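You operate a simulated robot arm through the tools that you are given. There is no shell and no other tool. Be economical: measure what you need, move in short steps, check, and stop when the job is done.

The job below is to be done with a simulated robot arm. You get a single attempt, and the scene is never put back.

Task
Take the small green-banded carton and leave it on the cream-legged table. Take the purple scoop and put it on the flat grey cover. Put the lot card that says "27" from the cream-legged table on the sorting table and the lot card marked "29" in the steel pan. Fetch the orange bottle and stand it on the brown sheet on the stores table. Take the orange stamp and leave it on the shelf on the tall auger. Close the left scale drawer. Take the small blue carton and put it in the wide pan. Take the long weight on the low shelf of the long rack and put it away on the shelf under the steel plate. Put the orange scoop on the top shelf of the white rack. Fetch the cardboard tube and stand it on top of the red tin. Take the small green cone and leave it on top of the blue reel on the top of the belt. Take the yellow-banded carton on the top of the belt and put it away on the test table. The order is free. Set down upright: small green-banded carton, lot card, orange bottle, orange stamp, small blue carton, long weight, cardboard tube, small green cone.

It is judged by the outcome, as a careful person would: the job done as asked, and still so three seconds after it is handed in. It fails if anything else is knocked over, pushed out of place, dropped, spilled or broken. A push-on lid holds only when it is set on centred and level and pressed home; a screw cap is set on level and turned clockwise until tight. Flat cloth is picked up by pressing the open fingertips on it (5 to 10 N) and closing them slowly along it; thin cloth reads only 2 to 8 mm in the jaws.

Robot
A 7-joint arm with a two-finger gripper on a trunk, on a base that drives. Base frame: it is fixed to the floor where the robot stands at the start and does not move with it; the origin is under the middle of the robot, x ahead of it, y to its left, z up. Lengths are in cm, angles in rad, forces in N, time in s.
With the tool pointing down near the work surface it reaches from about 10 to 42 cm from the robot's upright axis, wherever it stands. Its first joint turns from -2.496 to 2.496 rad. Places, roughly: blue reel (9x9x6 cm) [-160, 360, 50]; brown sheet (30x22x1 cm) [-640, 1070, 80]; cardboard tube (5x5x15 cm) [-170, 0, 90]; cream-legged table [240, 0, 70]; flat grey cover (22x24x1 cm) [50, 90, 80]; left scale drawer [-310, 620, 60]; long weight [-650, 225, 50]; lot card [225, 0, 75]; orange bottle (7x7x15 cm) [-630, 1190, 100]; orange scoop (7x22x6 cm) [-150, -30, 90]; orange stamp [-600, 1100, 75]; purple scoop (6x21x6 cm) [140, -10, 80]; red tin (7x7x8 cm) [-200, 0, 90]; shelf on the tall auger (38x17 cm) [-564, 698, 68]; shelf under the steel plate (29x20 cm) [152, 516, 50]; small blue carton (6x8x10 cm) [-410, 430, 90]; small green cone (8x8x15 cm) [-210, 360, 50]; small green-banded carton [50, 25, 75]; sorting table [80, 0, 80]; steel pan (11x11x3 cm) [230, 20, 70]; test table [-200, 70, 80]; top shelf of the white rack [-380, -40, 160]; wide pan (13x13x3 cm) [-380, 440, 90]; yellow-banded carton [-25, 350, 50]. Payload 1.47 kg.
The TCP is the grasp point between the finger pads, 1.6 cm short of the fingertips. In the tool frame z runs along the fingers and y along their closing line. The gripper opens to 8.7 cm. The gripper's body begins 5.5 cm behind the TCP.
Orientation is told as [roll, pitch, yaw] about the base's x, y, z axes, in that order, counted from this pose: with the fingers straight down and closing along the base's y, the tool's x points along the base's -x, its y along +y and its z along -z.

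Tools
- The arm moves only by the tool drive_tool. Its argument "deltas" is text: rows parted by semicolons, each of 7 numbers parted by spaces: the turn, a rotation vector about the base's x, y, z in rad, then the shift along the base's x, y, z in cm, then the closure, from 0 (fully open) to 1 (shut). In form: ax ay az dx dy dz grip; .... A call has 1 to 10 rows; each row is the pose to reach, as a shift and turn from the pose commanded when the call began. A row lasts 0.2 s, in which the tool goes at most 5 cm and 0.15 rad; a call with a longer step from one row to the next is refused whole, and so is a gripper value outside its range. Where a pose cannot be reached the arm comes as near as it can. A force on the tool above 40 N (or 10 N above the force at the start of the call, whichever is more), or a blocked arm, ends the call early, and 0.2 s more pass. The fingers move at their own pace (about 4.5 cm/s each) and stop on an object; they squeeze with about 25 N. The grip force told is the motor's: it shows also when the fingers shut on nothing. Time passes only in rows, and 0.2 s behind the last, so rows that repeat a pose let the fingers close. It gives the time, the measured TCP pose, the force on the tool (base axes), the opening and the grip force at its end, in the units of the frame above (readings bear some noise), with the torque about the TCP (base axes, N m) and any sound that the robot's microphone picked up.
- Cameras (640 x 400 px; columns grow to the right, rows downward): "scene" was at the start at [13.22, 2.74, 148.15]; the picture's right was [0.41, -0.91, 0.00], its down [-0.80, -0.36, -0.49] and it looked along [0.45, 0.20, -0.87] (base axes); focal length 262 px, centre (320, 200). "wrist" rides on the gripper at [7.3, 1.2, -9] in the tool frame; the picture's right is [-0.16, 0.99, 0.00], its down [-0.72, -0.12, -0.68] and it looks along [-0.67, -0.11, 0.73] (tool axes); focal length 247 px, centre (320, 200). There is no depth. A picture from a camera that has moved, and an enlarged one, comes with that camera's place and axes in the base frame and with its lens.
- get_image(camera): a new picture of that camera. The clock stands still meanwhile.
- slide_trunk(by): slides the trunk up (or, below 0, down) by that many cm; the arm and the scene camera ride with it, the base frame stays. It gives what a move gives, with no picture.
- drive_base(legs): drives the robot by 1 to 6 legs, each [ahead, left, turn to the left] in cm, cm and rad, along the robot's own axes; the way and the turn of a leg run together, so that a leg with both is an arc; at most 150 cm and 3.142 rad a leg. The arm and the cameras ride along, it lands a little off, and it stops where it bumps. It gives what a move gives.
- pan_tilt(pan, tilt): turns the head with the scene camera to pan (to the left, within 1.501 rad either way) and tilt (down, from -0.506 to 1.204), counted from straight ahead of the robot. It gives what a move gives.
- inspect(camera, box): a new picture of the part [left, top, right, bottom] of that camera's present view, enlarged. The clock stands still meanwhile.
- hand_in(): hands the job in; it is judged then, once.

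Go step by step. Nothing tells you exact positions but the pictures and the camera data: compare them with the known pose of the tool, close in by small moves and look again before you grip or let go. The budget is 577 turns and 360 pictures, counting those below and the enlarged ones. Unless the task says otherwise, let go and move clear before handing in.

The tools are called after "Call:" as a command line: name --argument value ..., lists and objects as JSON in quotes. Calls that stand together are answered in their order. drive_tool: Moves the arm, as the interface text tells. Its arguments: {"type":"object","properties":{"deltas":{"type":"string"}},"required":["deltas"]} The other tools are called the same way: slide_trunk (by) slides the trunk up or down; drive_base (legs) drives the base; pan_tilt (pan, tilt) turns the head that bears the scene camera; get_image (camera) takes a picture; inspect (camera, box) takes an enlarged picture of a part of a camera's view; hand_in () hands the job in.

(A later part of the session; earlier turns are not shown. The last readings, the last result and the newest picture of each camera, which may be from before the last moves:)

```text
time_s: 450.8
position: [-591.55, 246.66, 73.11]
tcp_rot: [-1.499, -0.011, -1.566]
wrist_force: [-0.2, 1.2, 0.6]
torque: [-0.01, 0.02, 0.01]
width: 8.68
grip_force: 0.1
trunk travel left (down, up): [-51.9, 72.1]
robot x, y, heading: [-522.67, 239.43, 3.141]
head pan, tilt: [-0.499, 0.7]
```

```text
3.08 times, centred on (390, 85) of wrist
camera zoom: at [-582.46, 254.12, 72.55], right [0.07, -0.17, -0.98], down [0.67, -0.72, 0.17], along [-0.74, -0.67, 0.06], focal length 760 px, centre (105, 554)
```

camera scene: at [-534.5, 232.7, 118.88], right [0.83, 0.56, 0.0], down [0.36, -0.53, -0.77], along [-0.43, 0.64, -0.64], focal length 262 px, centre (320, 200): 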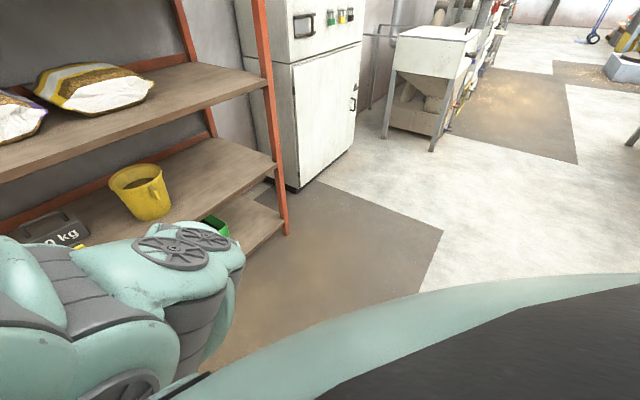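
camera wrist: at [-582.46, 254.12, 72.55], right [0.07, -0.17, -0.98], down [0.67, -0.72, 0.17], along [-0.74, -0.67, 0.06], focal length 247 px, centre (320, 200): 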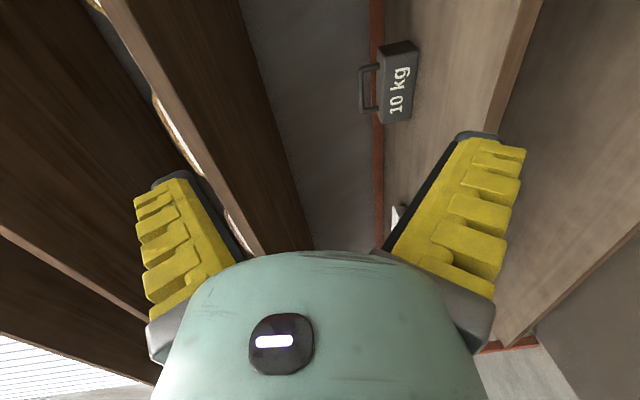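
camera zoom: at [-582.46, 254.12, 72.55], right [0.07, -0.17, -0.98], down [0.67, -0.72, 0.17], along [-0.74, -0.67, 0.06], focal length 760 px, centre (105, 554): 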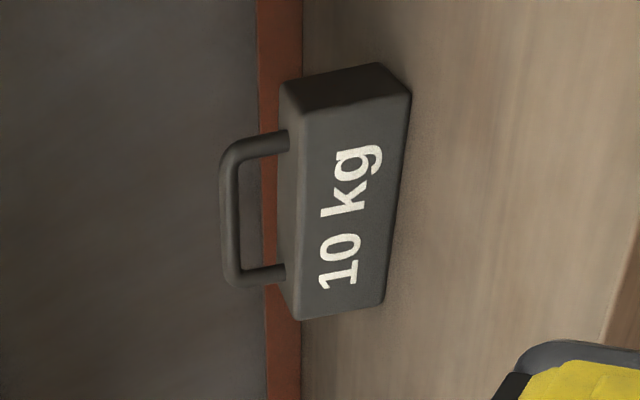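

Handle bar: y 226–236, z≈61.5, x≈-644; block 15 cm along y. I partly close the fingers, line up at (y 231, z 61.5) and approach.

Call:
drive_tool --deltas "0 0.07 0 0 0 0 0.3;0 0.07 0 0 0 0 0.48;0 0.07 0 0 0 0 0.48;0 0.07 0 0 0 0 0.48"

Call:
slide_trunk --by -11.7

Call:
drive_base --legs '[[30, 15.8, 0]]'

Call:
get_image --camera "wrist"

```text
time_s: 451.8
position: [-591.48, 246.7, 73.09]
tcp_rot: [-1.569, -0.01, -1.565]
wrist_force: [0.4, 0.4, 0.2]
torque: [-0.02, 0.01, -0.04]
width: 5.05
grip_force: 3.9
trunk travel left (down, up): [-51.9, 72.1]
robot x, y, heading: [-523.02, 239.82, 3.138]
head pan, tilt: [-0.499, 0.7]
```

```text
time_s: 453.2
position: [-591.55, 246.77, 61.41]
tcp_rot: [-1.568, -0.011, -1.569]
wrist_force: [0.5, 0.1, -0.5]
torque: [0.0, 0.0, 0.01]
width: 5.09
grip_force: 4.2
trunk travel left (down, up): [-40.2, 83.8]
robot x, y, heading: [-522.97, 239.55, 3.139]
head pan, tilt: [-0.499, 0.7]
```

```text
time_s: 455.4
position: [-621.43, 231.08, 61.43]
tcp_rot: [-1.569, -0.01, -1.567]
wrist_force: [-0.4, 0.1, 0.0]
torque: [0.03, -0.03, 0.03]
width: 5.08
grip_force: 4.3
trunk travel left (down, up): [-40.2, 83.8]
robot x, y, heading: [-552.87, 224.06, 3.142]
head pan, tilt: [-0.499, 0.7]
```

```text
213 pictures are left
camera wrist: at [-612.46, 238.55, 60.2], right [0.0, -0.17, -0.99], down [0.68, -0.72, 0.12], along [-0.73, -0.67, 0.11], focal length 247 px, centre (320, 200)
```

wrist: 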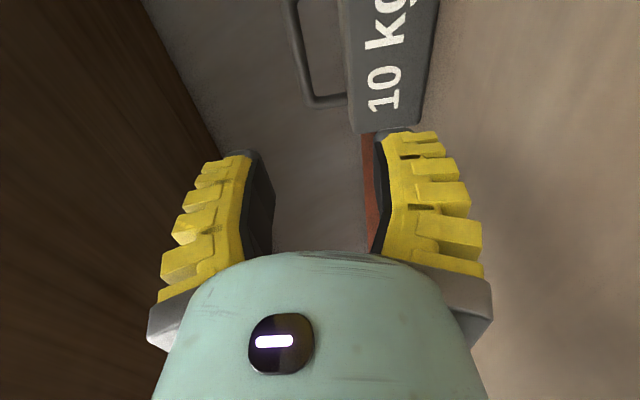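

The bar is at z≈63.5; I raise 2.1 cm and advance to enclose it.

Call:
slide_trunk --by 2.1

Call:
drive_base --legs '[[15, 0, 0]]'

Call:
get_image --camera "wrist"

```text
time_s: 456.1
position: [-621.37, 231.21, 63.44]
tcp_rot: [-1.57, -0.012, -1.567]
wrist_force: [-0.6, 0.7, 0.0]
torque: [0.01, 0.0, -0.01]
width: 5.08
grip_force: 3.9
trunk travel left (down, up): [-42.3, 81.7]
robot x, y, heading: [-552.62, 223.95, 3.138]
head pan, tilt: [-0.499, 0.7]
```

```text
time_s: 457.5
position: [-636.35, 231.21, 63.54]
tcp_rot: [-1.569, -0.011, -1.566]
wrist_force: [0.0, 0.7, 0.2]
torque: [0.0, -0.03, 0.0]
width: 5.07
grip_force: 3.8
trunk travel left (down, up): [-42.3, 81.7]
robot x, y, heading: [-567.71, 223.89, 3.134]
head pan, tilt: [-0.499, 0.7]
```

```text
212 pictures are left
camera wrist: at [-627.38, 238.67, 62.3], right [0.0, -0.17, -0.99], down [0.68, -0.72, 0.12], along [-0.73, -0.67, 0.11], focal length 247 px, centre (320, 200)
```

wrist: 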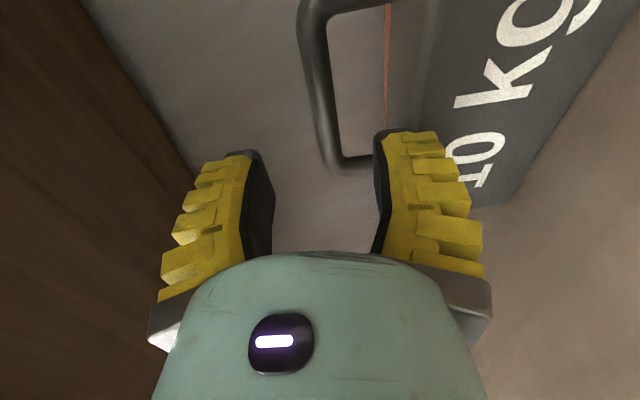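

Bar is between the fingers. Advance 7.5 cm and close.

Call:
drive_base --legs '[[7.5, 0, 0]]'

Call:
drive_tool --deltas "0 0 0 0 0 0 0.7;0 0 0 0 0 0 1;0 0 0 0 0 0 1;0 0 0 0 0 0 1"

Call:
get_image --camera "wrist"

```text
time_s: 458.5
position: [-641.07, 231.3, 61.9]
tcp_rot: [-1.546, -0.015, -1.569]
wrist_force: [0.3, -0.7, 0.9]
torque: [-0.02, 0.0, 0.01]
width: 5.09
grip_force: 3.7
trunk travel left (down, up): [-42.3, 81.7]
robot x, y, heading: [-575.05, 224.15, 3.137]
head pan, tilt: [-0.499, 0.7]
```

```text
time_s: 459.7
position: [-640.9, 231.49, 61.68]
tcp_rot: [-1.539, -0.022, -1.582]
wrist_force: [0.7, 0.7, 0.3]
torque: [-0.04, -0.01, -0.03]
width: 0.03
grip_force: 24.7
trunk travel left (down, up): [-42.3, 81.7]
robot x, y, heading: [-574.79, 223.8, 3.137]
head pan, tilt: [-0.499, 0.7]
stopped in row 4: the arm was blocked; the commanded pose is now the measured one
```

```text
211 pictures are left
camera wrist: at [-631.82, 238.64, 60.69], right [0.03, -0.18, -0.98], down [0.67, -0.73, 0.15], along [-0.74, -0.66, 0.1], focal length 247 px, centre (320, 200)
```

wrist: 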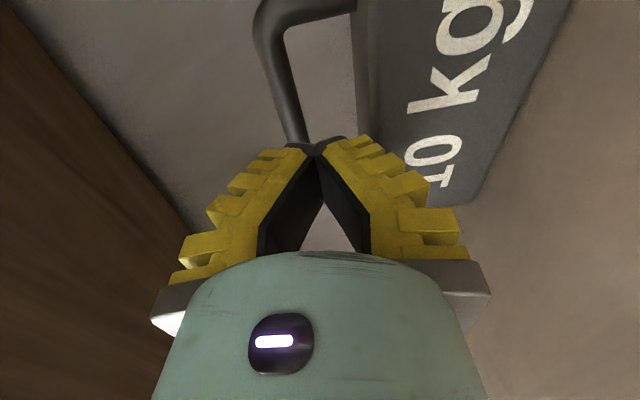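

The forearm touches the upper shelf, so the arm must be more stretched. I open, back off and extend the arm instead.

Call:
drive_base --legs '[[-14, 0, 0]]'

Call:
drive_tool --deltas "0 0.03 0 -2 0 1 0.48;0 0.03 0 -5 0 1.8 0.48;0 0.03 0 -8 0 1.8 0.48;0 0.03 0 -11 0 1.8 0.48"

Call:
get_image --camera "wrist"

Call:
get_image --camera "scene"

```text
time_s: 461.1
position: [-629.48, 231.14, 63.36]
tcp_rot: [-1.565, -0.016, -1.571]
wrist_force: [0.2, -0.5, -0.4]
torque: [-0.03, 0.01, -0.01]
width: 0.0
grip_force: 25.1
trunk travel left (down, up): [-42.3, 81.7]
robot x, y, heading: [-560.91, 224.25, 3.139]
head pan, tilt: [-0.499, 0.7]
```

```text
time_s: 462.1
position: [-640.48, 231.77, 65.42]
tcp_rot: [-1.598, -0.017, -1.571]
wrist_force: [-1.2, -2.1, 1.1]
torque: [-0.01, -0.02, -0.15]
width: 5.07
grip_force: 3.9
trunk travel left (down, up): [-42.3, 81.7]
robot x, y, heading: [-560.84, 224.07, 3.14]
head pan, tilt: [-0.499, 0.7]
```

```text
210 pictures are left
camera wrist: at [-631.5, 239.09, 63.96], right [-0.03, -0.17, -0.98], down [0.68, -0.72, 0.11], along [-0.73, -0.67, 0.14], focal length 247 px, centre (320, 200)
```

wrist: 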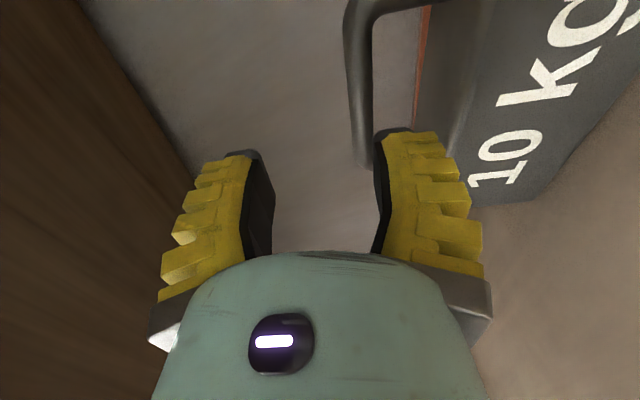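

```text
209 pictures are left
camera scene: at [-572.52, 231.45, 109.34], right [0.83, 0.56, 0.0], down [0.36, -0.53, -0.77], along [-0.43, 0.64, -0.64], focal length 262 px, centre (320, 200)
```

scene: 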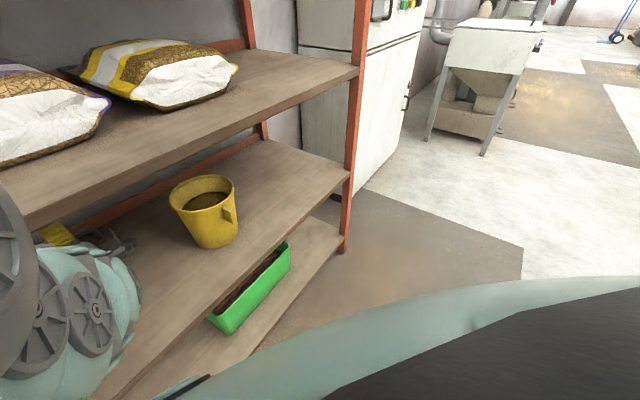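

Now reach is good; lower 1.9 cm and extend 3.5 cm to enclose the bar.

Call:
slide_trunk --by -1.9

Call:
drive_tool --deltas "0 -0.03 0 -1.5 -0.5 0 0.48;0 -0.03 0 -3.5 -0.8 0 0.48;0 -0.03 0 -3.5 -0.8 0 0.48"

Call:
get_image --camera "wrist"

```text
time_s: 462.7
position: [-640.38, 231.23, 63.47]
tcp_rot: [-1.596, -0.017, -1.571]
wrist_force: [0.0, -0.8, 0.5]
torque: [0.03, -0.01, 0.01]
width: 5.09
grip_force: 4.2
trunk travel left (down, up): [-40.4, 83.6]
robot x, y, heading: [-561.0, 223.89, 3.139]
head pan, tilt: [-0.499, 0.7]
```

```text
time_s: 463.5
position: [-641.7, 230.55, 63.76]
tcp_rot: [-1.565, -0.016, -1.57]
wrist_force: [-0.3, -0.1, -0.1]
torque: [0.01, 0.03, 0.01]
width: 5.08
grip_force: 3.3
out of reach, approached as far as the arm can: row 2, 3
trunk travel left (down, up): [-40.4, 83.6]
robot x, y, heading: [-561.25, 224.15, 3.138]
head pan, tilt: [-0.499, 0.7]
```

```text
208 pictures are left
camera wrist: at [-632.75, 237.99, 62.41], right [0.01, -0.17, -0.98], down [0.68, -0.72, 0.13], along [-0.73, -0.67, 0.11], focal length 247 px, centre (320, 200)
```

wrist: 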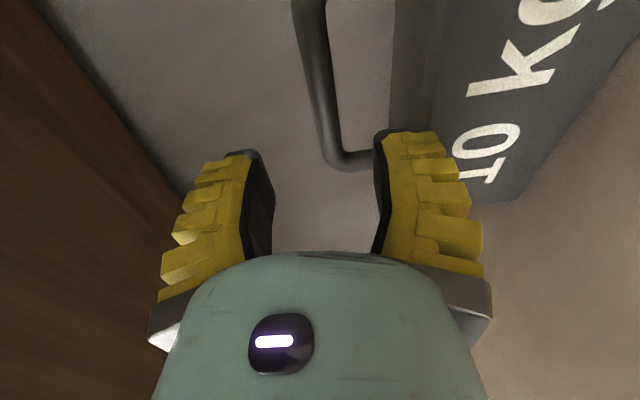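

The bar now is at about x≈-649. I advance the base 7 cm with the stretched arm.

Call:
drive_base --legs '[[7, 0, 0]]'

Call:
get_image --camera "wrist"

```text
time_s: 464.6
position: [-648.78, 230.68, 63.63]
tcp_rot: [-1.565, -0.016, -1.571]
wrist_force: [0.3, 0.1, 0.1]
torque: [0.0, 0.0, -0.01]
width: 5.07
grip_force: 4.2
trunk travel left (down, up): [-40.4, 83.6]
robot x, y, heading: [-568.11, 223.8, 3.139]
head pan, tilt: [-0.499, 0.7]
```

```text
207 pictures are left
camera wrist: at [-639.78, 238.04, 62.36], right [0.01, -0.17, -0.98], down [0.68, -0.72, 0.13], along [-0.73, -0.67, 0.11], focal length 247 px, centre (320, 200)
```

wrist: 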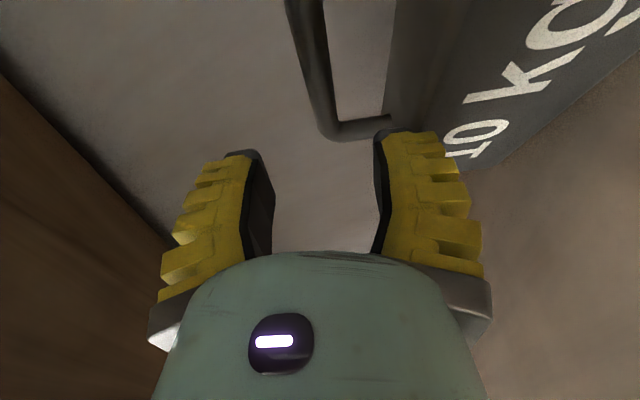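

The weight seems to be moving with me – the lower finger is probably pushing it. I back off and re-measure.

Call:
drive_base --legs '[[-14, 0, 0]]'

Call:
get_image --camera "wrist"

Call:
drive_base --legs '[[0, -8, 0]]'

Call:
get_image --camera "wrist"

```text
time_s: 465.9
position: [-634.88, 230.87, 63.57]
tcp_rot: [-1.566, -0.015, -1.575]
wrist_force: [0.6, 0.3, -0.1]
torque: [0.0, 0.02, -0.02]
width: 5.07
grip_force: 4.0
trunk travel left (down, up): [-40.4, 83.6]
robot x, y, heading: [-554.37, 223.74, 3.141]
head pan, tilt: [-0.499, 0.7]
```

```text
206 pictures are left
camera wrist: at [-625.91, 238.19, 62.38], right [0.01, -0.17, -0.98], down [0.68, -0.72, 0.13], along [-0.74, -0.67, 0.11], focal length 247 px, centre (320, 200)
```

wrist: 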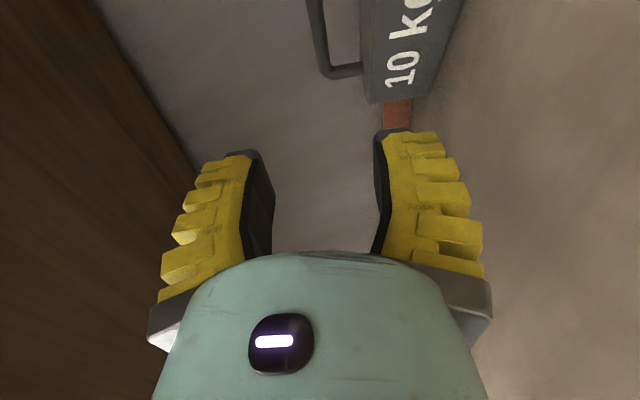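

```text
time_s: 466.9
position: [-634.86, 238.82, 63.65]
tcp_rot: [-1.565, -0.015, -1.573]
wrist_force: [0.3, 0.7, -0.2]
torque: [0.02, 0.01, 0.04]
width: 5.09
grip_force: 4.3
trunk travel left (down, up): [-40.4, 83.6]
robot x, y, heading: [-554.13, 232.02, 3.139]
head pan, tilt: [-0.499, 0.7]
```

```text
205 pictures are left
camera wrist: at [-625.89, 246.07, 62.38], right [0.01, -0.17, -0.98], down [0.68, -0.72, 0.13], along [-0.73, -0.67, 0.11], focal length 247 px, centre (320, 200)
```

wrist: 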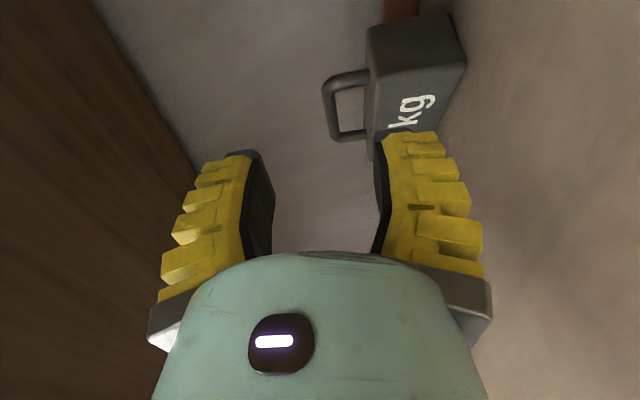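

The weight has slid back: its handle is now centred at (-654, 234), bar z≈62.5, block top z≈58. I align z and y and advance carefully.

Call:
slide_trunk --by -1.1

Call:
drive_base --legs '[[0, 4.8, 0], [12, 0, 0]]'

Call:
get_image --camera "wrist"

```text
time_s: 467.5
position: [-634.89, 238.8, 62.48]
tcp_rot: [-1.565, -0.016, -1.573]
wrist_force: [-0.3, -0.6, -0.1]
torque: [-0.02, -0.04, 0.0]
width: 5.1
grip_force: 4.1
trunk travel left (down, up): [-39.3, 84.7]
robot x, y, heading: [-553.98, 231.79, 3.138]
head pan, tilt: [-0.499, 0.7]
```

```text
time_s: 469.3
position: [-646.83, 234.02, 62.52]
tcp_rot: [-1.565, -0.016, -1.572]
wrist_force: [-0.2, -1.0, 0.9]
torque: [0.01, -0.02, 0.0]
width: 5.08
grip_force: 3.9
trunk travel left (down, up): [-39.3, 84.7]
robot x, y, heading: [-565.99, 227.61, 3.136]
head pan, tilt: [-0.499, 0.7]
```

```text
204 pictures are left
camera wrist: at [-637.75, 241.42, 61.28], right [0.01, -0.17, -0.98], down [0.68, -0.72, 0.13], along [-0.73, -0.67, 0.11], focal length 247 px, centre (320, 200)
```

wrist: 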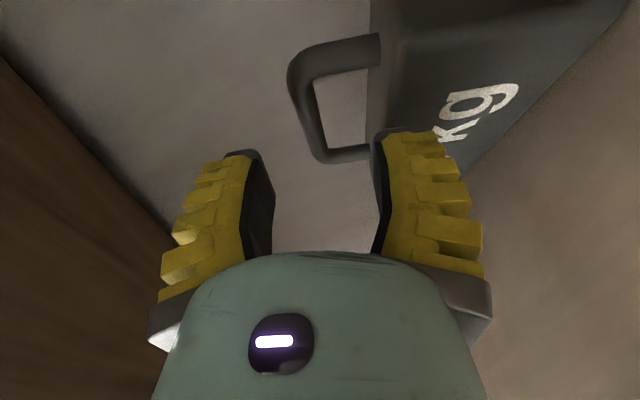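

Bar is nicely between the fingers. Advance 7 cm and close.

Call:
drive_base --legs '[[7, 0, 0]]'

Call:
drive_tool --deltas "0 0 0 0 0 0 0.7;0 0 0 0 0 0 1;0 0 0 0 0 0 1;0 0 0 0 0 0 1"

Call:
get_image --camera "wrist"

```text
time_s: 470.5
position: [-650.6, 234.35, 60.07]
tcp_rot: [-1.532, -0.016, -1.579]
wrist_force: [-0.4, 0.1, 0.2]
torque: [0.05, 0.03, 0.01]
width: 5.07
grip_force: 3.9
trunk travel left (down, up): [-39.3, 84.7]
robot x, y, heading: [-572.79, 227.49, 3.135]
head pan, tilt: [-0.499, 0.7]
stopped in leg 1: the robot was blocked; the commanded pose is now the measured one
```

```text
time_s: 471.7
position: [-650.52, 234.25, 59.83]
tcp_rot: [-1.527, -0.017, -1.58]
wrist_force: [0.2, 0.3, 1.1]
torque: [0.0, 0.01, -0.02]
width: 0.0
grip_force: 25.1
trunk travel left (down, up): [-39.3, 84.7]
robot x, y, heading: [-572.7, 227.54, 3.138]
head pan, tilt: [-0.499, 0.7]
stopped in row 4: the arm was blocked; the commanded pose is now the measured one
```

```text
203 pictures are left
camera wrist: at [-641.38, 241.58, 59.02], right [0.04, -0.18, -0.98], down [0.67, -0.73, 0.16], along [-0.74, -0.66, 0.09], focal length 247 px, centre (320, 200)
```

wrist: 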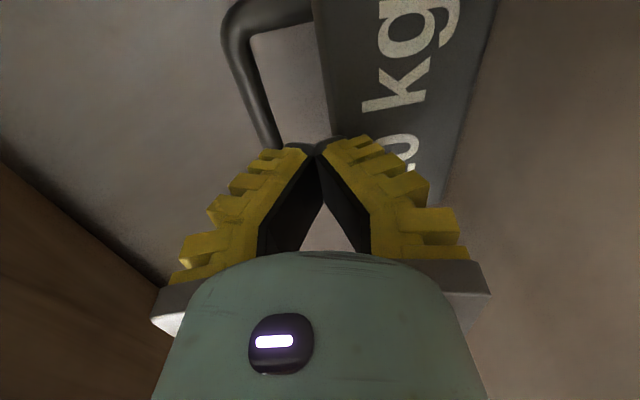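

Blocked at the shelf edge again. I back out, lower the trunk while raising the tool so that the arm goes in flatter and longer.

Call:
drive_base --legs '[[-50, 0, 0]]'

Call:
drive_tool --deltas "0 0.02 0 0 0 4 0.48;0 0.04 0 0 0 8 0.48;0 0.04 0 0 0 12 0.48;0 0.04 0 0 0 16 0.48;0 0.04 0 0 0 20 0.48;0 0.04 0 0 0 24 0.48"

Call:
slide_trunk --by -21.5

Call:
drive_tool --deltas "0 0 0 -4 0 0 0.48;0 0 0 -8 0 0 0.48;0 0 0 -12 0 0 0.48"

```text
time_s: 474.6
position: [-604.4, 234.4, 61.97]
tcp_rot: [-1.556, -0.017, -1.583]
wrist_force: [0.3, 0.7, -0.6]
torque: [-0.03, -0.01, 0.01]
width: 0.0
grip_force: 25.6
trunk travel left (down, up): [-39.3, 84.7]
robot x, y, heading: [-524.21, 227.44, 3.135]
head pan, tilt: [-0.499, 0.7]
```

```text
time_s: 476.0
position: [-604.58, 234.02, 86.25]
tcp_rot: [-1.597, -0.011, -1.58]
wrist_force: [-0.4, -0.9, 1.3]
torque: [0.0, 0.05, -0.01]
width: 5.08
grip_force: 3.7
trunk travel left (down, up): [-39.3, 84.7]
robot x, y, heading: [-523.8, 227.02, 3.131]
head pan, tilt: [-0.499, 0.7]
```

```text
time_s: 478.3
position: [-604.56, 234.24, 64.58]
tcp_rot: [-1.597, -0.019, -1.582]
wrist_force: [-0.2, 0.5, -0.2]
torque: [-0.01, 0.0, -0.04]
width: 5.07
grip_force: 4.4
trunk travel left (down, up): [-17.8, 106.2]
robot x, y, heading: [-523.61, 226.9, 3.135]
head pan, tilt: [-0.499, 0.7]
```

```text
time_s: 479.3
position: [-615.47, 238.4, 64.48]
tcp_rot: [-1.59, 0.016, -1.662]
wrist_force: [0.7, -2.0, 0.7]
torque: [-0.07, -0.03, -0.09]
width: 5.07
grip_force: 3.9
out of reach, approached as far as the arm can: row 3
trunk travel left (down, up): [-17.8, 106.2]
robot x, y, heading: [-523.95, 226.87, 3.136]
head pan, tilt: [-0.499, 0.7]
stopped in row 3: the arm was blocked; the commanded pose is now the measured one
```

Reach is now ~89 cm. I square the pose again and look.

Call:
drive_tool --deltas "0 0 0.06 1.5 -2 -1 0.48;0 0 0.085 2.5 -4.2 -2 0.48;0 0 0.085 2.5 -4.2 -2 0.48"

Call:
drive_base --legs '[[24, 0, 0]]'

Call:
get_image --camera "wrist"

```text
time_s: 480.1
position: [-612.73, 235.61, 62.44]
tcp_rot: [-1.587, 0.024, -1.579]
wrist_force: [0.1, 1.5, 0.6]
torque: [-0.02, -0.02, 0.01]
width: 5.09
grip_force: 3.9
trunk travel left (down, up): [-17.8, 106.2]
robot x, y, heading: [-524.08, 227.29, 3.131]
head pan, tilt: [-0.499, 0.7]
```

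```text
time_s: 481.8
position: [-636.41, 235.74, 62.27]
tcp_rot: [-1.587, 0.024, -1.579]
wrist_force: [0.0, -0.4, -0.6]
torque: [0.0, 0.01, -0.02]
width: 5.05
grip_force: 4.2
trunk travel left (down, up): [-17.8, 106.2]
robot x, y, heading: [-547.82, 227.28, 3.129]
head pan, tilt: [-0.499, 0.7]
```

```text
202 pictures are left
camera wrist: at [-627.35, 243.09, 61.21], right [-0.02, -0.13, -0.99], down [0.68, -0.73, 0.09], along [-0.74, -0.67, 0.1], focal length 247 px, centre (320, 200)
```

wrist: 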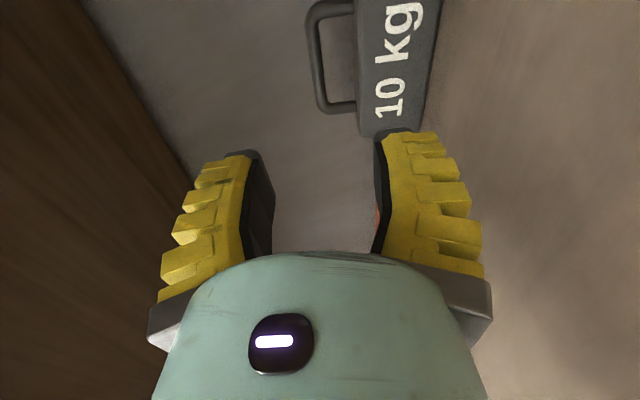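

Aligned (bar z≈62.3, y≈236). Advance 12 cm and check.

Call:
drive_base --legs '[[12, 0, 0]]'

Call:
get_image --camera "wrist"

```text
time_s: 483.1
position: [-648.13, 235.74, 62.36]
tcp_rot: [-1.585, 0.025, -1.577]
wrist_force: [0.2, 0.4, 1.0]
torque: [0.0, 0.01, -0.04]
width: 5.07
grip_force: 4.5
trunk travel left (down, up): [-17.8, 106.2]
robot x, y, heading: [-559.63, 226.92, 3.13]
head pan, tilt: [-0.499, 0.7]
```

```text
201 pictures are left
camera wrist: at [-639.04, 243.06, 61.17], right [-0.02, -0.13, -0.99], down [0.68, -0.73, 0.09], along [-0.74, -0.67, 0.1], focal length 247 px, centre (320, 200)
```

wrist: 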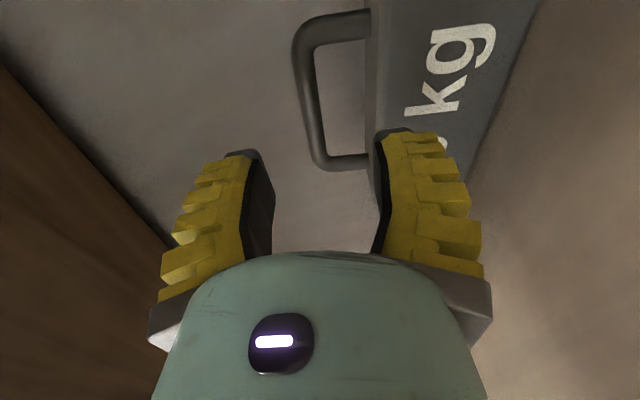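

Bar x≈-656.8. Advance 8 cm and close.

Call:
drive_base --legs '[[8, 0, 0]]'

Call:
get_image --camera "wrist"

```text
time_s: 484.1
position: [-653.05, 235.92, 62.53]
tcp_rot: [-1.601, 0.023, -1.588]
wrist_force: [33.0, -0.9, 8.4]
torque: [-0.04, -1.21, 0.36]
width: 4.94
grip_force: 1.5
trunk travel left (down, up): [-17.8, 106.2]
robot x, y, heading: [-565.28, 227.61, 3.128]
head pan, tilt: [-0.499, 0.7]
stopped in leg 1: the force on the tool passed its limit at 136 N (the readings are from after the stop); the commanded pose is now the measured one
```

```text
200 pictures are left
camera wrist: at [-643.84, 243.21, 61.3], right [-0.03, -0.14, -0.99], down [0.67, -0.74, 0.08], along [-0.74, -0.66, 0.12], focal length 247 px, centre (320, 200)
```

wrist: 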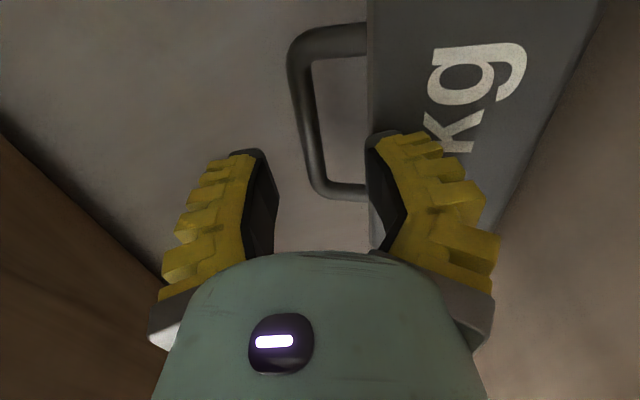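

The block top is at z≈60, and the gap under the bar is only ~2.3 cm. I back off, narrow the opening to ~3.4 cm and raise to z 63.4.

Call:
drive_base --legs '[[-9, 0, 0]]'

Call:
drive_tool --deltas "0 -0.03 0.01 0 0 0.9 0.68;0 -0.03 0.01 0 0 0.9 0.68;0 -0.03 0.01 0 0 0.9 0.68"

Call:
get_image --camera "wrist"

```text
time_s: 485.2
position: [-644.97, 235.76, 63.19]
tcp_rot: [-1.607, 0.022, -1.583]
wrist_force: [0.8, 0.0, 0.2]
torque: [-0.01, -0.02, 0.04]
width: 5.06
grip_force: 3.7
trunk travel left (down, up): [-17.8, 106.2]
robot x, y, heading: [-555.72, 227.48, 3.128]
head pan, tilt: [-0.499, 0.7]
```

```text
time_s: 486.0
position: [-644.78, 235.91, 63.88]
tcp_rot: [-1.575, 0.023, -1.573]
wrist_force: [-0.2, -0.4, 0.4]
torque: [-0.03, 0.01, 0.04]
width: 3.43
grip_force: 4.9
trunk travel left (down, up): [-17.8, 106.2]
robot x, y, heading: [-556.17, 227.27, 3.136]
head pan, tilt: [-0.499, 0.7]
```

```text
199 pictures are left
camera wrist: at [-635.8, 243.26, 62.97], right [-0.01, -0.14, -0.99], down [0.68, -0.73, 0.1], along [-0.73, -0.67, 0.1], focal length 247 px, centre (320, 200)
```

wrist: 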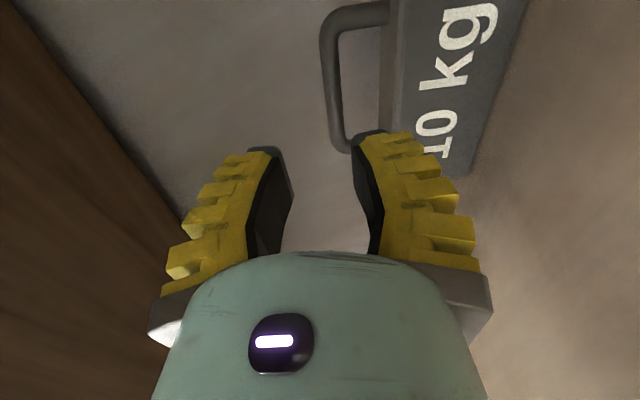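

Lower 1.1 cm, then advance 11 cm over the bar.

Call:
slide_trunk --by -1.1

Call:
drive_base --legs '[[10.5, 0, 0]]'

Call:
get_image --camera "wrist"

```text
time_s: 486.6
position: [-644.82, 235.94, 63.01]
tcp_rot: [-1.576, 0.023, -1.572]
wrist_force: [-0.2, 0.1, 0.5]
torque: [0.04, 0.02, 0.02]
width: 3.41
grip_force: 4.4
trunk travel left (down, up): [-16.7, 107.3]
robot x, y, heading: [-556.21, 227.46, 3.136]
head pan, tilt: [-0.499, 0.7]
```

```text
time_s: 487.8
position: [-655.58, 236.01, 63.17]
tcp_rot: [-1.581, 0.025, -1.574]
wrist_force: [-5.5, -0.2, 5.7]
torque: [-0.07, 0.06, -0.06]
width: 2.93
grip_force: 2.9
trunk travel left (down, up): [-16.7, 107.3]
robot x, y, heading: [-566.55, 227.34, 3.134]
head pan, tilt: [-0.499, 0.7]
```

```text
198 pictures are left
camera wrist: at [-646.49, 243.36, 62.2], right [-0.01, -0.14, -0.99], down [0.68, -0.73, 0.09], along [-0.73, -0.67, 0.1], focal length 247 px, centre (320, 200)
```

wrist: 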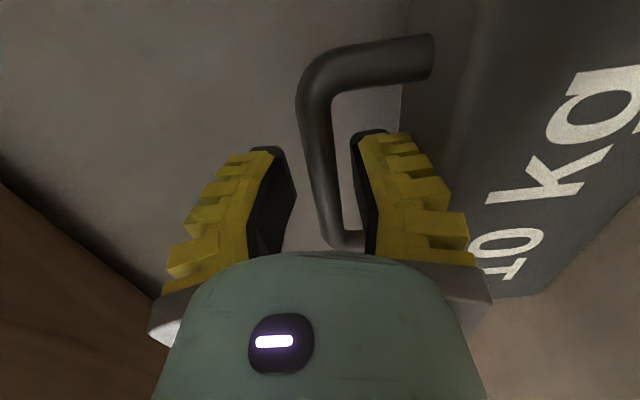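

The bar is enclosed. Close and lift slightly.

Call:
drive_tool --deltas "0 0 0 0 0 0 0.85;0 0 0 0 0 0 1;0 0 0 0 0 0 1;0 0 0 0 0 0 1"

Call:
slide_trunk --by 3

Call:
get_image --camera "wrist"

```text
time_s: 488.8
position: [-655.14, 235.96, 62.93]
tcp_rot: [-1.578, 0.022, -1.575]
wrist_force: [2.0, -0.7, 0.6]
torque: [-0.43, 0.03, 0.05]
width: 0.6
grip_force: 25.2
trunk travel left (down, up): [-16.7, 107.3]
robot x, y, heading: [-566.41, 227.48, 3.132]
head pan, tilt: [-0.499, 0.7]
```

```text
time_s: 489.5
position: [-655.02, 235.98, 65.73]
tcp_rot: [-1.574, 0.023, -1.572]
wrist_force: [0.7, -0.1, -12.4]
torque: [-0.03, -0.08, -0.03]
width: 0.59
grip_force: 25.2
trunk travel left (down, up): [-19.7, 104.3]
robot x, y, heading: [-566.21, 227.57, 3.132]
head pan, tilt: [-0.499, 0.7]
```

```text
197 pictures are left
camera wrist: at [-645.95, 243.31, 64.73], right [0.0, -0.14, -0.99], down [0.68, -0.73, 0.1], along [-0.73, -0.67, 0.1], focal length 247 px, centre (320, 200)
```

wrist: 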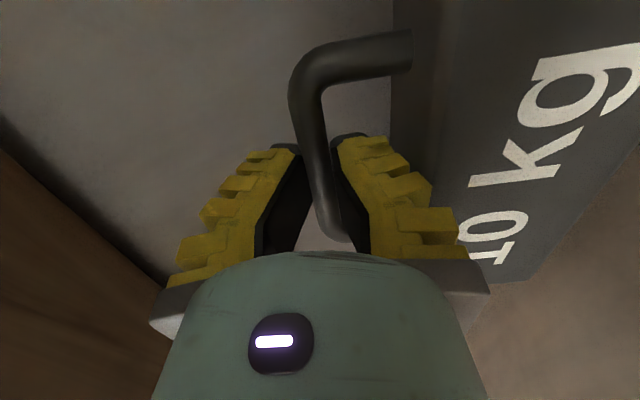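

The weight is lifted (about 1.26 kg). I raise a little more and back out of the rack.

Call:
slide_trunk --by 3

Call:
drive_base --legs '[[-60, 0, 0]]'

Call:
get_image --camera "scene"

Call:
get_image --camera "wrist"

```text
time_s: 490.3
position: [-654.97, 235.87, 68.91]
tcp_rot: [-1.574, 0.021, -1.573]
wrist_force: [0.3, -0.6, -11.8]
torque: [-0.03, -0.11, -0.03]
width: 0.6
grip_force: 25.2
trunk travel left (down, up): [-22.7, 101.3]
robot x, y, heading: [-566.46, 227.33, 3.135]
head pan, tilt: [-0.499, 0.7]
```

```text
time_s: 493.3
position: [-599.13, 235.07, 68.15]
tcp_rot: [-1.561, 0.022, -1.566]
wrist_force: [0.7, 0.8, -11.2]
torque: [-0.04, -0.16, 0.03]
width: 0.63
grip_force: 24.7
trunk travel left (down, up): [-22.7, 101.3]
robot x, y, heading: [-510.88, 226.96, 3.139]
head pan, tilt: [-0.499, 0.7]
stopped in leg 1: the robot was blocked; the commanded pose is now the measured one
```

```text
196 pictures are left
camera scene: at [-521.98, 234.2, 89.59], right [0.83, 0.56, 0.0], down [0.36, -0.54, -0.76], along [-0.42, 0.63, -0.65], focal length 262 px, centre (320, 200)
```

scene: 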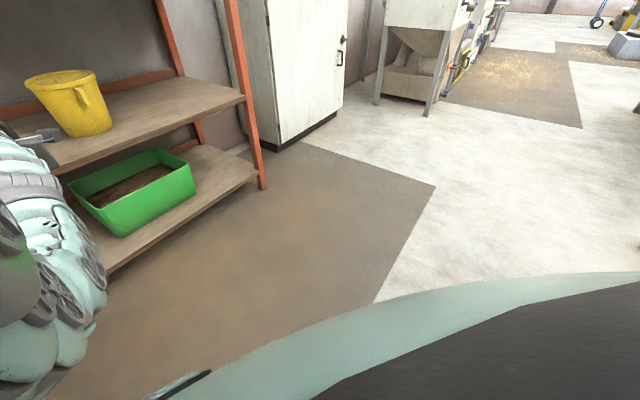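

```text
195 pictures are left
camera wrist: at [-590.24, 242.62, 67.24], right [0.01, -0.14, -0.99], down [0.68, -0.72, 0.11], along [-0.73, -0.68, 0.09], focal length 247 px, centre (320, 200)
```

wrist: 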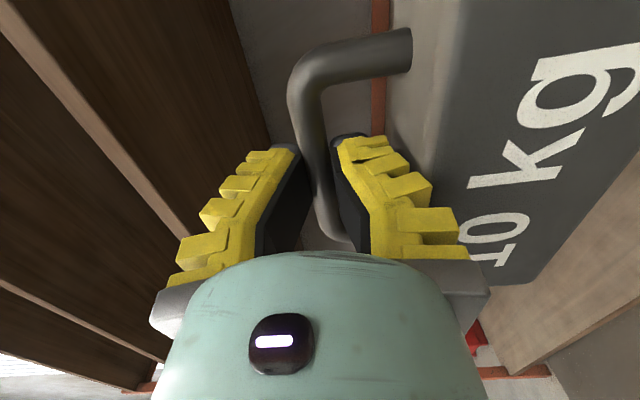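

Something is behind the robot at x≈-480. I move north, clear of it, and turn to face north to survey the route east.

Call:
drive_base --legs '[[2, -75, 0], [0, 0, -1.57]]'

Call:
get_image --camera "scene"

```text
time_s: 501.3
position: [-502.31, 391.67, 68.68]
tcp_rot: [-1.573, 0.022, 3.126]
wrist_force: [-0.7, -0.7, -12.4]
torque: [-0.14, 0.04, 0.02]
width: 0.6
grip_force: 24.7
trunk travel left (down, up): [-22.7, 101.3]
robot x, y, heading: [-511.91, 303.35, 1.546]
head pan, tilt: [-0.499, 0.7]
```

```text
194 pictures are left
camera scene: at [-504.74, 314.79, 89.62], right [0.54, -0.84, 0.0], down [-0.54, -0.35, -0.76], along [0.64, 0.41, -0.65], focal length 262 px, centre (320, 200)
```

scene: 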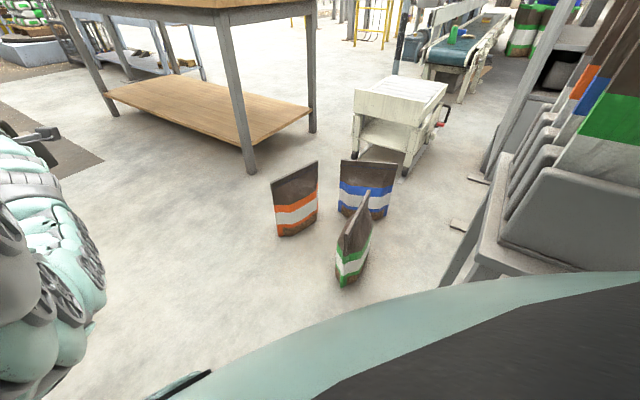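

There are bags standing on the floor to the east. I raise the trunk for a better overview.

Call:
slide_trunk --by 75

Call:
get_image --camera "scene"

```text
refused: 75 is not a number from -40 to 40
```

```text
193 pictures are left
camera scene: at [-504.74, 314.79, 89.62], right [0.54, -0.84, 0.0], down [-0.54, -0.35, -0.76], along [0.64, 0.41, -0.65], focal length 262 px, centre (320, 200)
```

scene: 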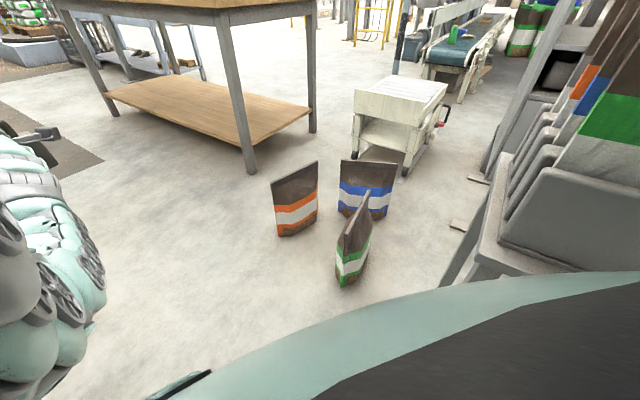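

Call:
slide_trunk --by 40

Call:
slide_trunk --by 40

Call:
pan_tilt --pan -0.5 --tilt 0.45

Call:
get_image --camera "scene"

```text
time_s: 505.1
position: [-502.31, 391.79, 108.69]
tcp_rot: [-1.572, 0.02, 3.126]
wrist_force: [0.2, 0.2, -12.0]
torque: [-0.1, 0.02, 0.03]
width: 0.58
grip_force: 24.6
trunk travel left (down, up): [-62.7, 61.3]
robot x, y, heading: [-512.0, 303.4, 1.549]
head pan, tilt: [-0.499, 0.7]
```

```text
time_s: 508.9
position: [-502.37, 391.94, 148.75]
tcp_rot: [-1.573, 0.021, 3.125]
wrist_force: [0.1, -0.1, -11.6]
torque: [-0.12, 0.0, 0.0]
width: 0.58
grip_force: 24.9
trunk travel left (down, up): [-102.7, 21.3]
robot x, y, heading: [-512.25, 303.54, 1.545]
head pan, tilt: [-0.499, 0.7]
```

```text
time_s: 509.7
position: [-502.26, 391.93, 148.63]
tcp_rot: [-1.573, 0.021, 3.127]
wrist_force: [0.0, 0.9, -12.3]
torque: [-0.1, 0.03, 0.01]
width: 0.63
grip_force: 25.1
trunk travel left (down, up): [-102.7, 21.3]
robot x, y, heading: [-512.53, 303.13, 1.545]
head pan, tilt: [-0.499, 0.45]
```

```text
192 pictures are left
camera scene: at [-504.27, 315.23, 171.07], right [0.54, -0.84, 0.0], down [-0.43, -0.28, -0.86], along [0.72, 0.46, -0.51], focal length 262 px, centre (320, 200)
```

scene: 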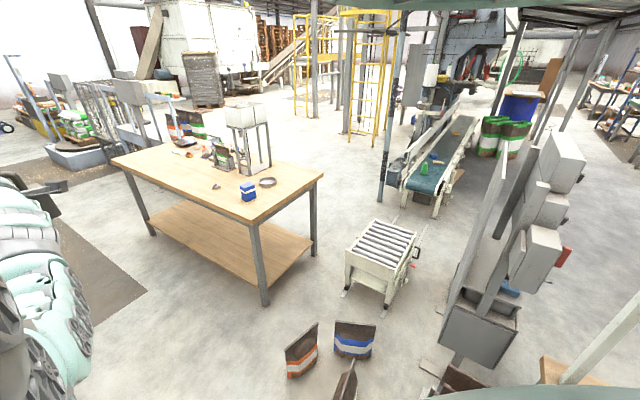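

I see the cluttered area. The way east seems to be north around the wooden table; I drive north and look again.

Call:
drive_base --legs '[[150, 0, 0.02]]'

Call:
get_image --camera "scene"

```text
time_s: 517.3
position: [-501.88, 545.03, 148.57]
tcp_rot: [-1.572, 0.022, -3.141]
wrist_force: [-0.4, 0.0, -11.9]
torque: [-0.09, -0.01, -0.01]
width: 0.6
grip_force: 25.3
trunk travel left (down, up): [-102.7, 21.3]
robot x, y, heading: [-510.28, 456.58, 1.565]
head pan, tilt: [-0.499, 0.45]
```

```text
191 pictures are left
camera scene: at [-502.3, 468.47, 171.39], right [0.56, -0.83, 0.0], down [-0.4, -0.27, -0.88], along [0.73, 0.49, -0.48], focal length 262 px, centre (320, 200)
```

scene: 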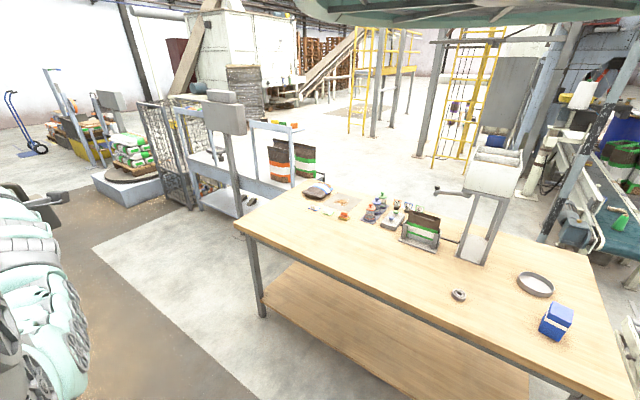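

North of the wooden table there is a corridor (y≈583–690) leading east. I drive to its entrance, turn east and check with both cameras.

Call:
drive_base --legs '[[150, 0, 0], [28, 0, 0], [0, 0, -1.567]]'

Call:
get_image --camera "scene"

Call:
get_image --camera "wrist"

```text
time_s: 530.1
position: [-421.89, 634.25, 148.86]
tcp_rot: [-1.575, 0.02, 1.63]
wrist_force: [0.5, -0.7, -0.6]
torque: [-0.01, -0.01, -0.01]
width: 0.0
grip_force: 25.3
trunk travel left (down, up): [-102.7, 21.3]
robot x, y, heading: [-511.09, 636.94, 0.051]
head pan, tilt: [-0.499, 0.45]
```

```text
190 pictures are left
camera scene: at [-498.39, 630.5, 171.63], right [-0.8, -0.6, 0.0], down [-0.28, 0.37, -0.89], along [0.54, -0.71, -0.46], focal length 262 px, centre (320, 200)
```

scene: 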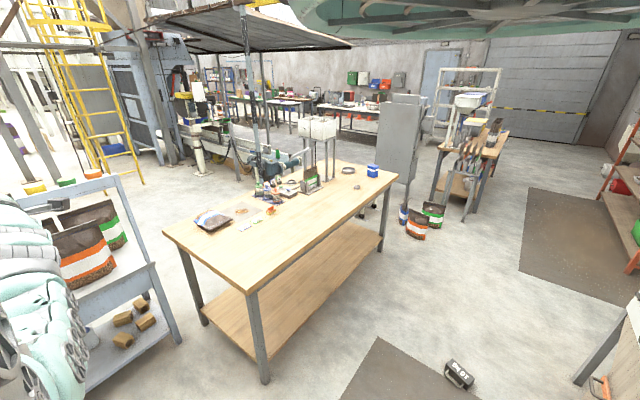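

```text
189 pictures are left
camera wrist: at [-430.4, 626.44, 147.85], right [0.0, 0.14, -0.99], down [-0.72, 0.68, 0.1], along [0.69, 0.72, 0.1], focal length 247 px, centre (320, 200)
```

wrist: 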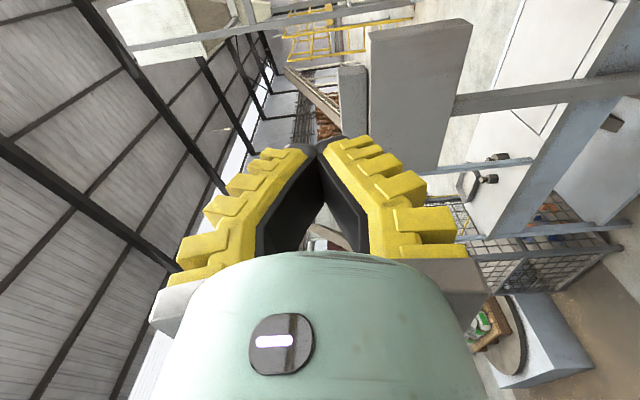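

The weight slipped out and dropped on the floor at about (-509, 506). I zoom in to see how it lies.

Call:
inspect --camera "scene" --box '[400, 330, 540, 400]'

```text
4.57 times, centred on (470, 365) of scene
camera zoom: at [-498.39, 630.5, 171.63], right [-0.8, -0.6, 0.0], down [-0.28, 0.37, -0.89], along [0.54, -0.71, -0.46], focal length 1197 px, centre (-366, -554)
```

zoom: 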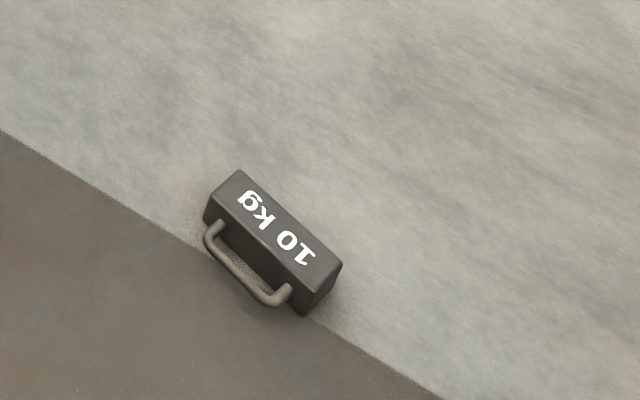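

It lies on its back, handle sideways. I'll pinch the bar from above so it swings upright when lifted, set it on the floor, then regrasp it more securely. First position the robot facing it.

Call:
drive_base --legs '[[0, 0, -2.02], [45, 52.5, 0]]'

Call:
drive_tool --deltas "0.14 -0.05 0 0 0 0 0;0.28 -0.11 0 0 0 0 0;0.41 -0.17 0 0 0 0 0;0.55 -0.23 0 0 0 0 0;0.69 -0.29 0 0 0 0 0;0.83 -0.35 0 0 0 0 0;0.97 -0.41 0 0 0 0 0;1.1 -0.46 0 0 0 0 0;1.24 -0.52 0 0 0 0 0;1.38 -0.58 0 0 0 0 0"

Call:
get_image --camera "wrist"

```text
time_s: 538.7
position: [-517.31, 496.14, 148.95]
tcp_rot: [-1.572, 0.021, -0.359]
wrist_force: [-0.2, 0.8, -0.2]
torque: [-0.02, -0.02, 0.0]
width: 0.02
grip_force: 25.1
trunk travel left (down, up): [-102.7, 21.3]
robot x, y, heading: [-478.27, 576.44, -1.932]
head pan, tilt: [-0.499, 0.45]
```

```text
refused: row 2 steps farther than a row can; nothing moved
```

```text
187 pictures are left
camera wrist: at [-521.01, 507.22, 147.85], right [0.13, -0.05, -0.99], down [0.92, 0.38, 0.1], along [0.37, -0.92, 0.1], focal length 247 px, centre (320, 200)
```

wrist: 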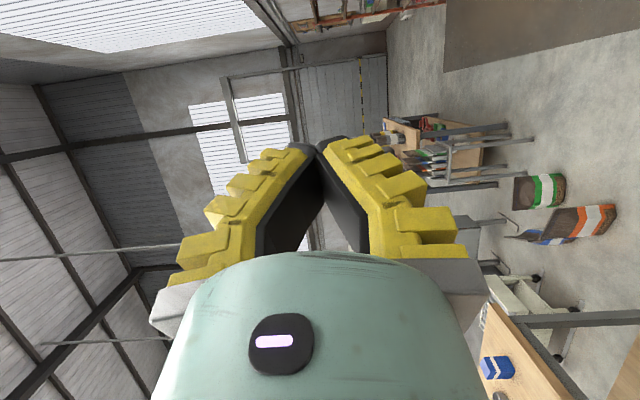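

Same rotation with steps kept under 0.15 rad.

Call:
drive_tool --deltas "0.135 -0.051 0 0 0 0 0;0.27 -0.102 0 0 0 0 0;0.405 -0.153 0 0 0 0 0;0.54 -0.204 0 0 0 0 0;0.675 -0.255 0 0 0 0 0;0.81 -0.307 0 0 0 0 0;0.945 -0.358 0 0 0 0 0;1.08 -0.409 0 0 0 0 0;1.215 -0.46 0 0 0 0 0;1.35 -0.511 0 0 0 0 0"

Call:
drive_tool --deltas "0.117 -0.044 0 0 0 0 0;0.117 -0.044 0 0 0 0 0"

Call:
get_image --camera "wrist"

```text
time_s: 540.9
position: [-516.88, 509.91, 143.63]
tcp_rot: [-0.126, 0.0, -0.343]
wrist_force: [1.4, -1.4, 0.5]
torque: [0.08, 0.14, -0.06]
width: 8.7
grip_force: 0.2
out of reach, approached as far as the arm can: row 7, 8, 9, 10
trunk travel left (down, up): [-102.7, 21.3]
robot x, y, heading: [-478.26, 576.44, -1.934]
head pan, tilt: [-0.499, 0.45]
```

```text
time_s: 541.5
position: [-515.6, 511.46, 143.76]
tcp_rot: [-0.004, 0.0, -0.34]
wrist_force: [-0.5, -0.3, 0.9]
torque: [0.0, 0.03, 0.02]
width: 8.72
grip_force: 0.0
out of reach, approached as far as the arm can: row 1, 2
trunk travel left (down, up): [-102.7, 21.3]
robot x, y, heading: [-478.33, 576.03, -1.936]
head pan, tilt: [-0.499, 0.45]
```

```text
186 pictures are left
camera wrist: at [-522.03, 515.12, 152.77], right [0.48, 0.88, 0.0], down [0.64, -0.35, 0.68], along [0.6, -0.33, -0.73], focal length 247 px, centre (320, 200)
```

wrist: 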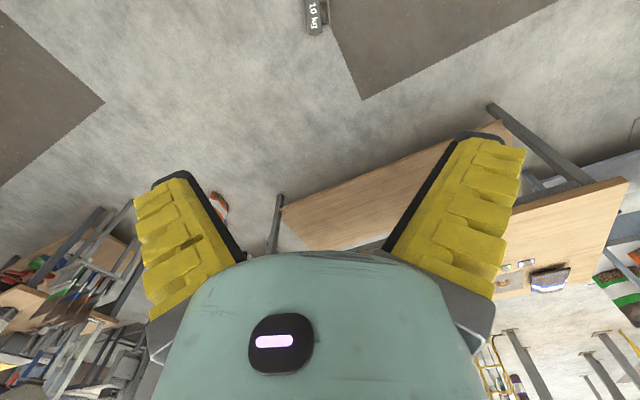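

Lower the trunk fully and approach.

Call:
slide_trunk --by -40

Call:
slide_trunk --by -40

Call:
slide_trunk --by -20

Call:
get_image --camera "wrist"

```text
time_s: 545.3
position: [-515.64, 511.48, 103.65]
tcp_rot: [-0.008, -0.001, -0.34]
wrist_force: [0.6, 0.2, 0.0]
torque: [-0.01, 0.03, -0.01]
width: 8.72
grip_force: 0.1
trunk travel left (down, up): [-62.7, 61.3]
robot x, y, heading: [-477.95, 576.63, -1.939]
head pan, tilt: [-0.499, 0.45]
```

```text
time_s: 549.2
position: [-515.68, 511.44, 63.71]
tcp_rot: [-0.008, 0.0, -0.34]
wrist_force: [-0.4, 0.3, 0.2]
torque: [-0.01, -0.01, -0.02]
width: 8.71
grip_force: 0.1
trunk travel left (down, up): [-22.7, 101.3]
robot x, y, heading: [-478.17, 576.6, -1.938]
head pan, tilt: [-0.499, 0.45]
```

```text
time_s: 551.3
position: [-515.66, 511.48, 43.89]
tcp_rot: [-0.005, 0.001, -0.341]
wrist_force: [0.0, 0.3, -0.1]
torque: [-0.03, -0.01, 0.02]
width: 8.72
grip_force: 0.1
trunk travel left (down, up): [-2.7, 121.3]
robot x, y, heading: [-477.84, 576.25, -1.94]
head pan, tilt: [-0.499, 0.45]
```

```text
185 pictures are left
camera wrist: at [-522.05, 515.12, 52.76], right [0.48, 0.88, -0.01], down [0.64, -0.35, 0.68], along [0.6, -0.33, -0.73], focal length 247 px, centre (320, 200)
```

wrist: 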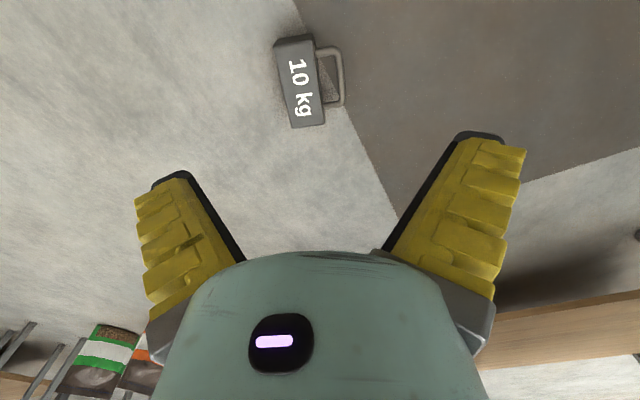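

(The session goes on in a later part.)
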